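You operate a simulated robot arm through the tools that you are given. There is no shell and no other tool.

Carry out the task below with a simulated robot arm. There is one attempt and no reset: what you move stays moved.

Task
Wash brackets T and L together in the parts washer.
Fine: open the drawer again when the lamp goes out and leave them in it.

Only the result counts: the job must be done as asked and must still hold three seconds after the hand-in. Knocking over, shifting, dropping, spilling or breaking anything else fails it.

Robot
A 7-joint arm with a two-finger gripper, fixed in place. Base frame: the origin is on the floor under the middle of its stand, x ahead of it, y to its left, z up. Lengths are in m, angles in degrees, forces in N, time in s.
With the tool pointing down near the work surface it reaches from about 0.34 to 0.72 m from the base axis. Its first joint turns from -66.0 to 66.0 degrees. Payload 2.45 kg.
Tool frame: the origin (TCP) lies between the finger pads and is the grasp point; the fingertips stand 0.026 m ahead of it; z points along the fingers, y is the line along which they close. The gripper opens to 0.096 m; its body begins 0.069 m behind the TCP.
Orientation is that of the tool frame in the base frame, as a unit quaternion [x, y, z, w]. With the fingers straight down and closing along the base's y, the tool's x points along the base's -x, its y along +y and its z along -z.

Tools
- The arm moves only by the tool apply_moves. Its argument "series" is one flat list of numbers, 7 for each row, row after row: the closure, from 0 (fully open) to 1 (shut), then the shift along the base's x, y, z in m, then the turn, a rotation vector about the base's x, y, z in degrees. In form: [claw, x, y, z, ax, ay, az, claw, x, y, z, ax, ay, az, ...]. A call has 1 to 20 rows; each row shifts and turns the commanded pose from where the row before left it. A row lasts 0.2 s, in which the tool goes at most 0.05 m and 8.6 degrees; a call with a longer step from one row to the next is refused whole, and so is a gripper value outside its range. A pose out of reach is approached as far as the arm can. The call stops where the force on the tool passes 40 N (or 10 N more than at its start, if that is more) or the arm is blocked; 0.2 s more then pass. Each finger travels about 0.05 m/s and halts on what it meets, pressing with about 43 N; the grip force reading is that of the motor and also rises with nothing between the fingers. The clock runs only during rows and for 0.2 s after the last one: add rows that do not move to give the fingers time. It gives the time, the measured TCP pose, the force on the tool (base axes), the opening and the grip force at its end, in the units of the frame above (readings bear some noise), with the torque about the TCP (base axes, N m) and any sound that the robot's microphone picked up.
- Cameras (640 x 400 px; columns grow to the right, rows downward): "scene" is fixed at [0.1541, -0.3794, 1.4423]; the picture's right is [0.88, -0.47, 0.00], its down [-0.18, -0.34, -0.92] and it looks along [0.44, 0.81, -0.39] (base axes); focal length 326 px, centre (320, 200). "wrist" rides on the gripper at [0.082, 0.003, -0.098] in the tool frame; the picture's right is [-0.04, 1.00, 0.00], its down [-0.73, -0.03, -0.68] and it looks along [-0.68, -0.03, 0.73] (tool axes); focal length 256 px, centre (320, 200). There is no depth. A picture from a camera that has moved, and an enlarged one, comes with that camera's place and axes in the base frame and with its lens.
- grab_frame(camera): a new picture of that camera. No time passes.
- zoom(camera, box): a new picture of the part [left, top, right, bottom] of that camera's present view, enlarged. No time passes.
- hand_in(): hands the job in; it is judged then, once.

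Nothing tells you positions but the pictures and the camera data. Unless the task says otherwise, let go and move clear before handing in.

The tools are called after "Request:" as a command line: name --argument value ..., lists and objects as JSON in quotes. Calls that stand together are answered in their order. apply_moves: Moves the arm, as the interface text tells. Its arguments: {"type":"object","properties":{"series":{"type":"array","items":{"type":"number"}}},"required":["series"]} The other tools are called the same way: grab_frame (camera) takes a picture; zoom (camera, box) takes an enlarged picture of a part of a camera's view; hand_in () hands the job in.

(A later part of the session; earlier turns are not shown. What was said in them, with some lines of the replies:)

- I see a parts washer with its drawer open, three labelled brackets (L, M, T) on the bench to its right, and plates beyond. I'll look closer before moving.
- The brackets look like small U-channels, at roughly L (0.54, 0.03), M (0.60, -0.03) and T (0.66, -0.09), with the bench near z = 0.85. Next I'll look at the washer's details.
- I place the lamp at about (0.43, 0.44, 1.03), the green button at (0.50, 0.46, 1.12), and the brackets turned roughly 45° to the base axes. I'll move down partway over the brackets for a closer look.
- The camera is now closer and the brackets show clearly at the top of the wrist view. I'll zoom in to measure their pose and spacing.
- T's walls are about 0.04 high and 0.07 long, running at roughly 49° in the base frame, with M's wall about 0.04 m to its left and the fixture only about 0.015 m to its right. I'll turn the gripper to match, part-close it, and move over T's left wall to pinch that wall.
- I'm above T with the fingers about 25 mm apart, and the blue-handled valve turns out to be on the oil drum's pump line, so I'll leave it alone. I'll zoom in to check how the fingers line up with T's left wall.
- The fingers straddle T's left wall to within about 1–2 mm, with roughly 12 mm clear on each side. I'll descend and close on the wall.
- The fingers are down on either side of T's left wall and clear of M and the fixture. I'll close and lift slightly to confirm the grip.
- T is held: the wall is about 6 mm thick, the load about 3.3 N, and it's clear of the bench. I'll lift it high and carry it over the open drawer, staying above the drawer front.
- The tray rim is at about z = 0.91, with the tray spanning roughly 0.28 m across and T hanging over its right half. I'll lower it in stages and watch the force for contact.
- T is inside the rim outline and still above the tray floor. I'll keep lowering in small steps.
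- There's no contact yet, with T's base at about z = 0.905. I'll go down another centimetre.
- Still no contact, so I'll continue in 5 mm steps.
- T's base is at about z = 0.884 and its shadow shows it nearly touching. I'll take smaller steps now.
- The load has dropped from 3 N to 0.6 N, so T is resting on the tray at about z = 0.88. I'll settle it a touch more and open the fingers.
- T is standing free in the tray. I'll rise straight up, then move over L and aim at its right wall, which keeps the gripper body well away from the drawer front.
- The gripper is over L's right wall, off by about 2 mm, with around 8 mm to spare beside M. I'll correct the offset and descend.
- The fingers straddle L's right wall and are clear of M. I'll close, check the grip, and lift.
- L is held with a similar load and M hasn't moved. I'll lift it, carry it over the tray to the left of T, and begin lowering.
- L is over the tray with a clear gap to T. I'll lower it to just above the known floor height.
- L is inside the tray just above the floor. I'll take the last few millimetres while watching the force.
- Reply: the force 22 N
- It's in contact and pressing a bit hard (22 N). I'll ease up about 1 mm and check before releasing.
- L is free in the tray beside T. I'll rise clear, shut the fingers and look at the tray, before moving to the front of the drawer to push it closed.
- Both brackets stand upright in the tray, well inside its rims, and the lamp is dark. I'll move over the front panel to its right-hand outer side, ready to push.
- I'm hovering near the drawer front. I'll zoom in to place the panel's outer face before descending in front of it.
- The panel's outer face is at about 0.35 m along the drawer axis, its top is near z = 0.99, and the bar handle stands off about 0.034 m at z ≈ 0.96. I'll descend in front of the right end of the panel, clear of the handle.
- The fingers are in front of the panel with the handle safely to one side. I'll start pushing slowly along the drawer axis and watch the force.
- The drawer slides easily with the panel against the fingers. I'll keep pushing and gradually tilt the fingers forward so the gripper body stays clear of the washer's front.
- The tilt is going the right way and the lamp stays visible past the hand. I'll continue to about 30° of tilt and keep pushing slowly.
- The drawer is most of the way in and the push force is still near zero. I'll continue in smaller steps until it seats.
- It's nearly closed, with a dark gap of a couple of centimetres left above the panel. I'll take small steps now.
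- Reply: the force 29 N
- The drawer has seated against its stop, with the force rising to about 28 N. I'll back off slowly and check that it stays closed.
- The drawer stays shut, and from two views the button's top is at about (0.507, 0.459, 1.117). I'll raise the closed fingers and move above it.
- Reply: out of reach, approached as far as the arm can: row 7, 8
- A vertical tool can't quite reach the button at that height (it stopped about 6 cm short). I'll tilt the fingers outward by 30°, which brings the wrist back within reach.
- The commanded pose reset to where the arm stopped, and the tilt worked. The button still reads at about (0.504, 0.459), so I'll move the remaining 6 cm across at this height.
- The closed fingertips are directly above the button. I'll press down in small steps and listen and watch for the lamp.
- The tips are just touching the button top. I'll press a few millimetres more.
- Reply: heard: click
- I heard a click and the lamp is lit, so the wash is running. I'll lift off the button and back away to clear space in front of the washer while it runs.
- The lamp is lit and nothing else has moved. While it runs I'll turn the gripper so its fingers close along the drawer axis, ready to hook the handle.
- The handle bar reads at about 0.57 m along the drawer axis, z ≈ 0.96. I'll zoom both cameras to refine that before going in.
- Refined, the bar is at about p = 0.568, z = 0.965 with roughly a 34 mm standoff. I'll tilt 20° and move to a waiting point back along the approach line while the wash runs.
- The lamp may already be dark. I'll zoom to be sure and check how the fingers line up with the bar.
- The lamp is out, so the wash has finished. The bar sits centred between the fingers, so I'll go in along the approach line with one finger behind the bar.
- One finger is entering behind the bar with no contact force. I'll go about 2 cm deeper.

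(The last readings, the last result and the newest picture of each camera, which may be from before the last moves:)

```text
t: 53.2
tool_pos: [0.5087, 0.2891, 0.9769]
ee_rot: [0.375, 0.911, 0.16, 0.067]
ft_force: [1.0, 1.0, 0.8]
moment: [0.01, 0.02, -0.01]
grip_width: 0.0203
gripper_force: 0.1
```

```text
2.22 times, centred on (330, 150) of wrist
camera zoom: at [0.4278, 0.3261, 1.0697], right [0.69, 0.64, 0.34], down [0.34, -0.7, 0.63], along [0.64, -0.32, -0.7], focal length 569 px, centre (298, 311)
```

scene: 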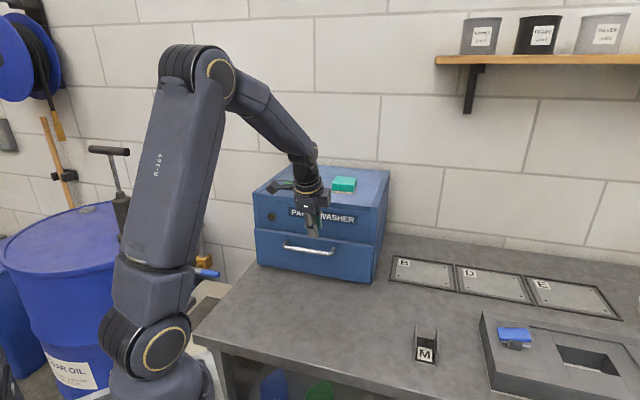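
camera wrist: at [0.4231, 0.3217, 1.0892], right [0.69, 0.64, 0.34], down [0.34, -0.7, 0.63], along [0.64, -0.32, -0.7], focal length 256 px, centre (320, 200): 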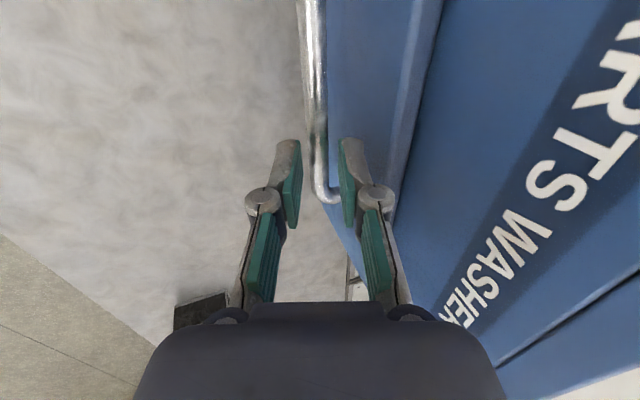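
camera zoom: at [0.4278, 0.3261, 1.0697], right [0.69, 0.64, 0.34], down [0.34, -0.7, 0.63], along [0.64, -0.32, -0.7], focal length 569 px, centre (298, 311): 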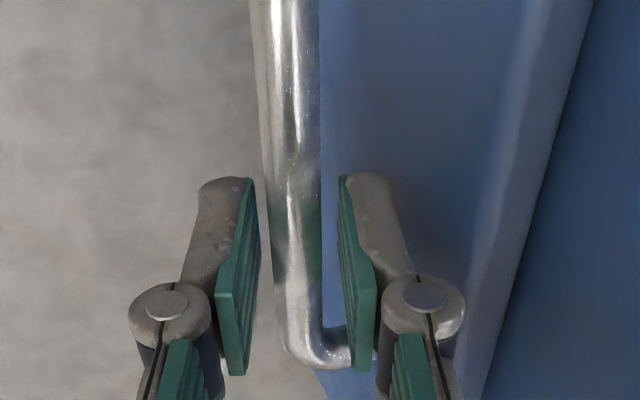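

The bar is well inside the fingers. I'll narrow them around it and start pulling slowly along the drawer axis.

Request:
apply_moves --series '[0.85, 0, 0, 0, 0, 0, 0, 0.85, -0.005, -0.005, 0, 0, 0, 0, 0.85, -0.007, -0.007, 0, 0, 0, 0, 0.85, -0.0085, -0.0085, 0, 0, 0, 0, 0.85, -0.0085, -0.0085, 0, 0, 0, 0, 0.85, -0.0085, -0.0085, 0, 0, 0, 0]'

Request:
zoom --camera "scene" --box '[220, 160, 400, 310]'

Request:
grab_frame --camera "wrist"

```text
t: 54.6
tool_pos: [0.4701, 0.2524, 0.978]
ee_rot: [0.376, 0.91, 0.16, 0.066]
ft_force: [0.0, 0.0, 0.9]
moment: [0.04, -0.03, 0.04]
grip_width: 0.0142
gripper_force: 0.0
```

```text
2.67 times, centred on (310, 235) of scene
camera zoom: at [0.1541, -0.3794, 1.4423], right [0.88, -0.47, 0.0], down [-0.18, -0.34, -0.92], along [0.44, 0.81, -0.39], focal length 869 px, centre (347, 107)
```

zoom: 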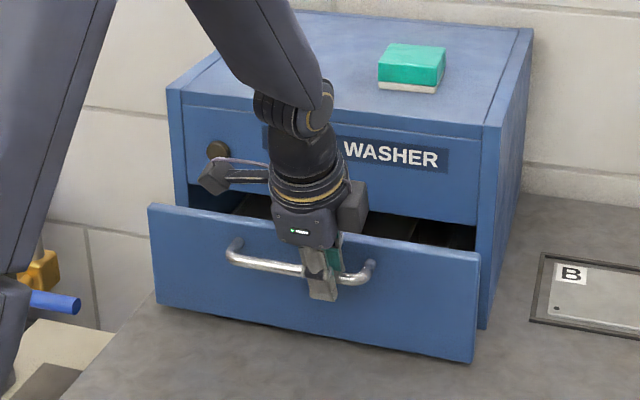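

```text
taken
camera wrist: at [0.389, 0.2885, 1.0711], right [0.69, 0.64, 0.34], down [0.34, -0.7, 0.63], along [0.64, -0.32, -0.7], focal length 256 px, centre (320, 200)
```

wrist: 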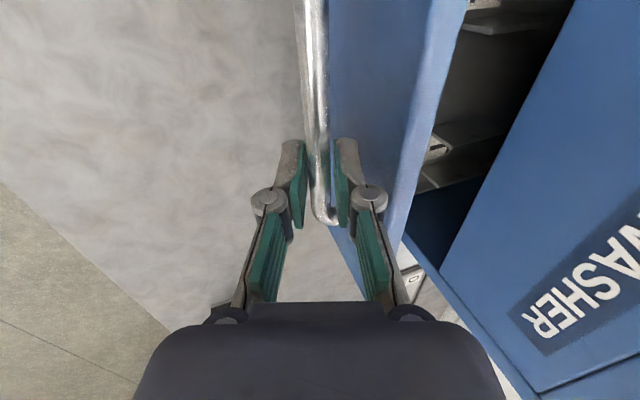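

The drawer is following with very little force. I'll keep pulling and bring the tool back upright as I clear the washer's front.

Request:
apply_moves --series '[0.85, -0.0092, -0.0092, 0, -2.83, 2.83, 0, 0.85, -0.0092, -0.0092, 0, -2.83, 2.83, 0, 0.85, -0.0092, -0.0092, 0, -2.83, 2.83, 0, 0.85, -0.0092, -0.0092, 0, -2.83, 2.83, 0, 0.85, -0.0092, -0.0092, 0, -2.83, 2.83, 0, 0.85, -0.0092, -0.0092, 0, 0, 0, 0]'

Request:
zoom --camera "scene" --box '[200, 160, 400, 340]'

Request:
grab_frame --camera "wrist"

```text
t: 56.0
tool_pos: [0.4161, 0.1957, 0.9775]
ee_rot: [0.382, 0.924, 0.0, 0.0]
ft_force: [-0.2, 0.6, -0.6]
moment: [-0.02, 0.0, -0.02]
grip_width: 0.0144
gripper_force: 0.0
```

```text
2.22 times, centred on (300, 250) of scene
camera zoom: at [0.1541, -0.3794, 1.4423], right [0.88, -0.47, 0.0], down [-0.18, -0.34, -0.92], along [0.44, 0.81, -0.39], focal length 724 px, centre (364, 89)
```

zoom: 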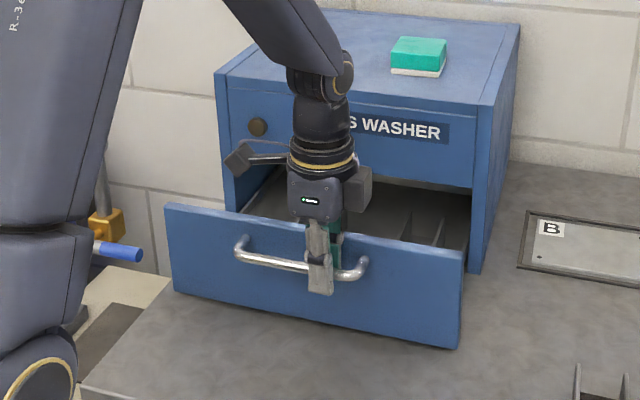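

```text
taken
camera wrist: at [0.3589, 0.2566, 1.0759], right [0.73, 0.68, 0.0], down [0.5, -0.54, 0.68], along [0.46, -0.5, -0.73], focal length 256 px, centre (320, 200)
```

wrist: 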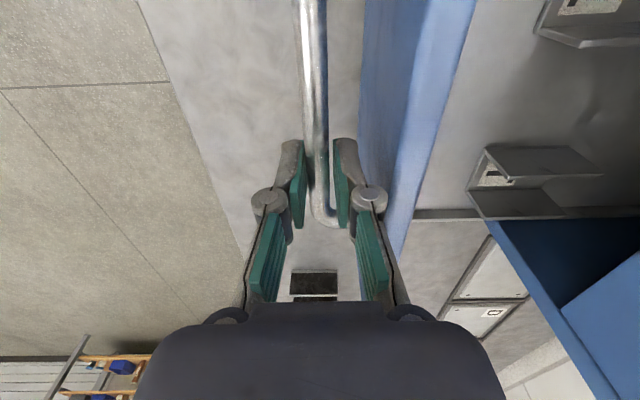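

The tool is vertical and the drawer is about half open, with both brackets still in the tray. I'll continue the pull.

Request:
apply_moves --series '[0.85, -0.0092, -0.0092, 0, 0, 0, 0, 0.85, -0.0092, -0.0092, 0, 0, 0, 0, 0.85, -0.0092, -0.0092, 0, 0, 0, 0, 0.85, -0.0092, -0.0092, 0, 0, 0, 0, 0.85, -0.0092, -0.0092, 0, 0, 0, 0, 0.85, -0.0092, -0.0092, 0, 0, 0, 0]'

Request:
zoom --camera "scene" --box '[200, 160, 400, 340]'

Request:
grab_frame --camera "wrist"

```text
t: 57.4
tool_pos: [0.3617, 0.1398, 0.9772]
ee_rot: [0.381, 0.925, -0.001, -0.001]
ft_force: [0.5, 0.2, 0.2]
moment: [0.0, 0.0, 0.02]
grip_width: 0.0144
gripper_force: 0.0
```

```text
2.22 times, centred on (300, 250) of scene
camera zoom: at [0.1541, -0.3794, 1.4423], right [0.88, -0.47, 0.0], down [-0.18, -0.34, -0.92], along [0.44, 0.81, -0.39], focal length 724 px, centre (364, 89)
```

zoom: 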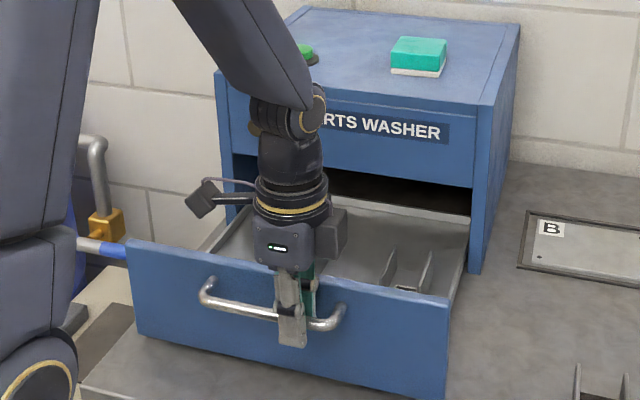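

```text
taken
camera wrist: at [0.3033, 0.201, 1.0749], right [0.73, 0.68, 0.0], down [0.5, -0.54, 0.68], along [0.46, -0.5, -0.73], focal length 256 px, centre (320, 200)
```

wrist: 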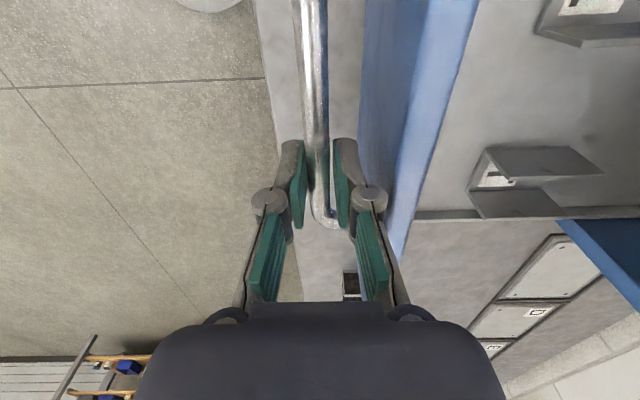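

The drawer is about 85 % out. I'll pull the last few centimetres gently towards its original position.

Request:
apply_moves --series '[0.85, -0.0078, -0.0078, 0, 0, 0, 0, 0.85, -0.0078, -0.0078, 0, 0, 0, 0, 0.85, -0.006, -0.006, 0, 0, 0, 0, 0.85, -0.005, -0.005, 0, 0, 0, 0, 0.85, 0, 0, 0, 0, 0, 0]'

Request:
zoom --camera "scene" --box '[180, 150, 400, 360]'

Request:
grab_frame --camera "wrist"

```text
t: 58.6
tool_pos: [0.3338, 0.1134, 0.9768]
ee_rot: [0.382, 0.924, -0.001, 0.0]
ft_force: [0.1, 0.6, -0.1]
moment: [-0.01, 0.0, 0.01]
grip_width: 0.0145
gripper_force: 0.0
```

```text
1.90 times, centred on (290, 255) of scene
camera zoom: at [0.1541, -0.3794, 1.4423], right [0.88, -0.47, 0.0], down [-0.18, -0.34, -0.92], along [0.44, 0.81, -0.39], focal length 620 px, centre (377, 95)
```

zoom: 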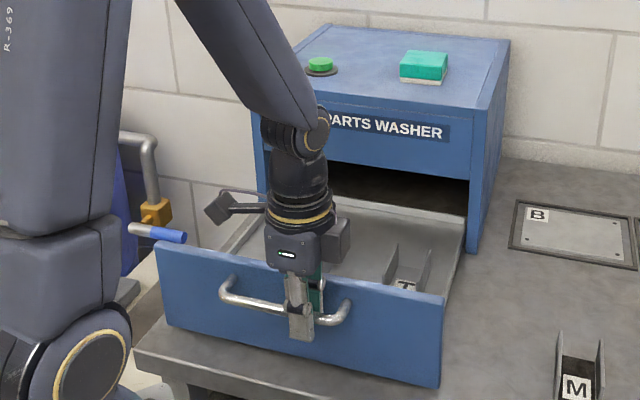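

```text
taken
camera wrist: at [0.2765, 0.1752, 1.0743], right [0.73, 0.68, 0.0], down [0.5, -0.54, 0.68], along [0.46, -0.5, -0.73], focal length 256 px, centre (320, 200)
```

wrist: 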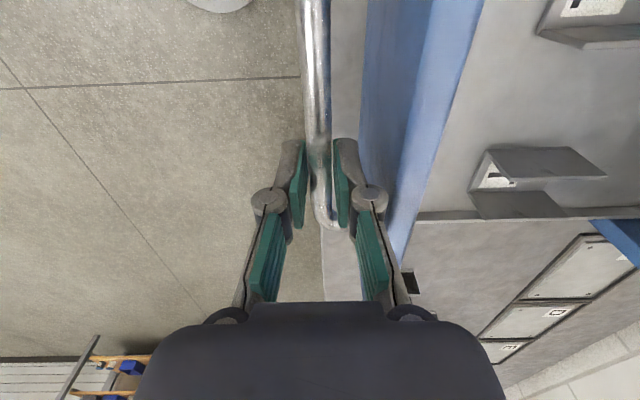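

The drawer front now matches its starting position. I'll loosen the fingers slightly, lift straight out of the handle, and check both brackets.

Request:
apply_moves --series '[0.8, 0, 0, 0, 0, 0, 0, 0.8, 0, 0, 0.01, 0, 0, 0, 0.8, 0, 0, 0.025, 0, 0, 0, 0.8, 0, 0, 0.04, 0, 0, 0, 0.8, 0, 0, 0.045, 0, 0, 0, 0.8, 0, 0, 0.045, 0, 0, 0, 0.8, 0, 0, 0.045, 0, 0, 0, 0.8, 0, 0, 0, 0, 0, 0]'

Request:
grab_frame --camera "scene"

Request:
grab_frame --camera "wrist"

Request:
zoom --camera "scene" --box '[180, 150, 400, 360]'

```text
t: 60.4
tool_pos: [0.3329, 0.1176, 1.1867]
ee_rot: [0.382, 0.924, 0.0, 0.0]
ft_force: [0.0, 0.8, 0.4]
moment: [-0.01, -0.01, 0.0]
grip_width: 0.0191
gripper_force: 0.1
```

```text
taken
```

scene: 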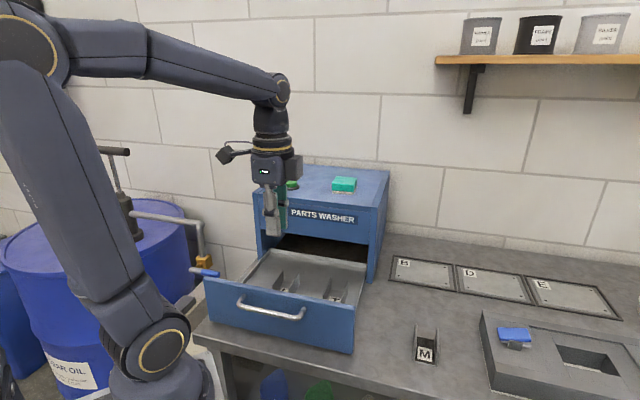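

```text
taken
camera wrist: at [0.2763, 0.1779, 1.2856], right [0.73, 0.68, 0.0], down [0.5, -0.54, 0.68], along [0.46, -0.5, -0.73], focal length 256 px, centre (320, 200)
```

wrist: 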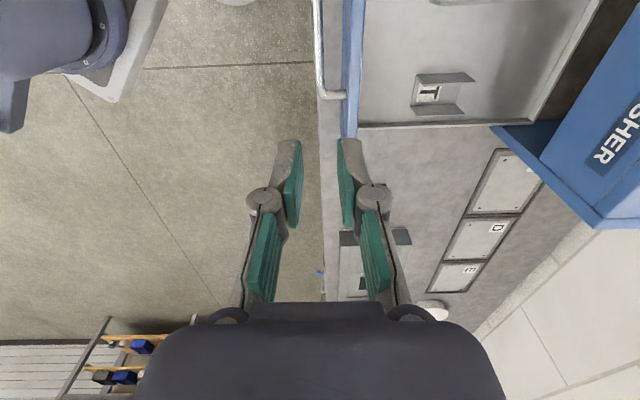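

```text
1.90 times, centred on (290, 255) of scene
camera zoom: at [0.1541, -0.3794, 1.4423], right [0.88, -0.47, 0.0], down [-0.18, -0.34, -0.92], along [0.44, 0.81, -0.39], focal length 620 px, centre (377, 95)
```

zoom: 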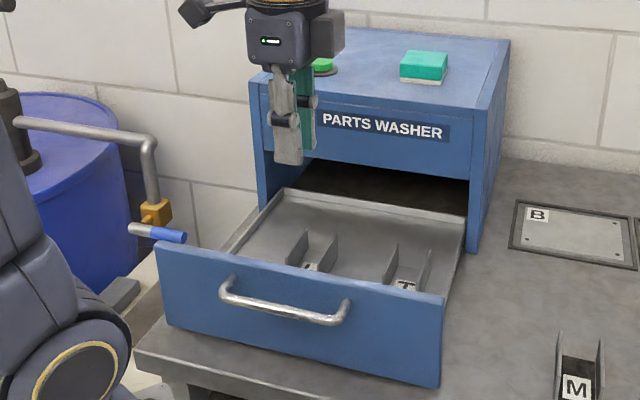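

The drawer is open with both brackets upright in it, and their insides look lighter, so they've been cleaned. I'll move the arm up and clear for a last look.

Request:
apply_moves --series '[0.5, 0.012, -0.005, 0.035, 0, 0, 0, 0.3, 0.012, -0.005, 0.035, 0, 0, 0, 0.2, 0.012, -0.005, 0.035, 0, 0, 0, 0.2, 0.012, -0.005, 0.035, 0, 0, 0, 0.2, 0, 0, 0, 0, 0, 0]'

Request:
grab_frame --camera "scene"

Request:
zoom --camera "scene" --box '[240, 180, 380, 320]'

Request:
zoom --camera "wrist" --box '[300, 0, 560, 140]'

```text
t: 61.6
tool_pos: [0.3826, 0.0948, 1.3263]
ee_rot: [0.381, 0.924, 0.0, 0.0]
ft_force: [0.2, 0.3, 0.4]
moment: [0.0, -0.02, 0.02]
grip_width: 0.0767
gripper_force: 0.0
```

```text
taken
```

scene: 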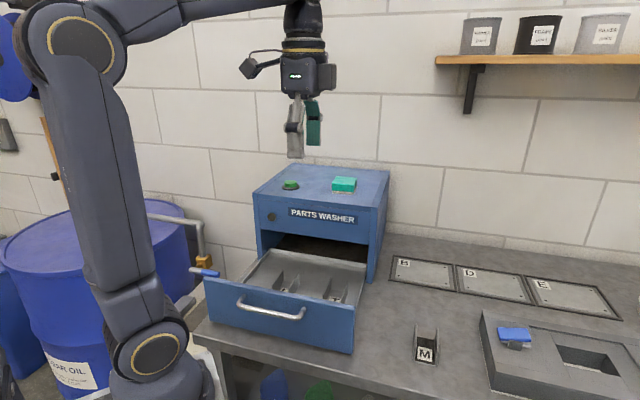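

```text
2.86 times, centred on (310, 250) of scene
camera zoom: at [0.1541, -0.3794, 1.4423], right [0.88, -0.47, 0.0], down [-0.18, -0.34, -0.92], along [0.44, 0.81, -0.39], focal length 931 px, centre (349, 57)
```

zoom: 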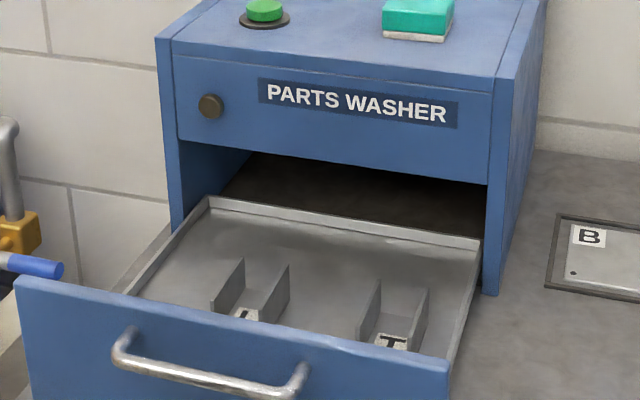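

```text
2.46 times, centred on (430, 70) of wrist
camera zoom: at [0.3243, 0.1551, 1.4247], right [0.73, 0.68, 0.0], down [0.5, -0.54, 0.68], along [0.46, -0.5, -0.73], focal length 630 px, centre (49, 520)
```

zoom: 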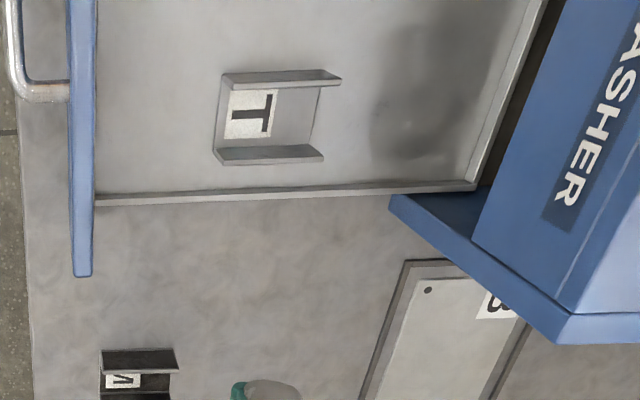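

T and L are visibly clean in the open drawer, while unwashed M is still dark inside. The lamp is out, the arm is clear and nothing else has moved, so I'll hand in.

Request:
hand_in

```text
The job is handed in.
```

Brackets T and L went through one wash cycle together and are now in the open drawer. The job is handed in.

- **Wash:** After I pressed the green button, the lamp lit and then went out by itself. Both brackets now look grey inside, while unwashed M is still dark.
- **Drawer:** I closed it for the wash and opened it again once the lamp was out. It is back at about the position it started from, with T and L upright in the tray.
- **Everything else:** M, the teal block on the washer, the clamp fixture and the oil valve were not touched. The gripper is empty and the arm is well above the washer.
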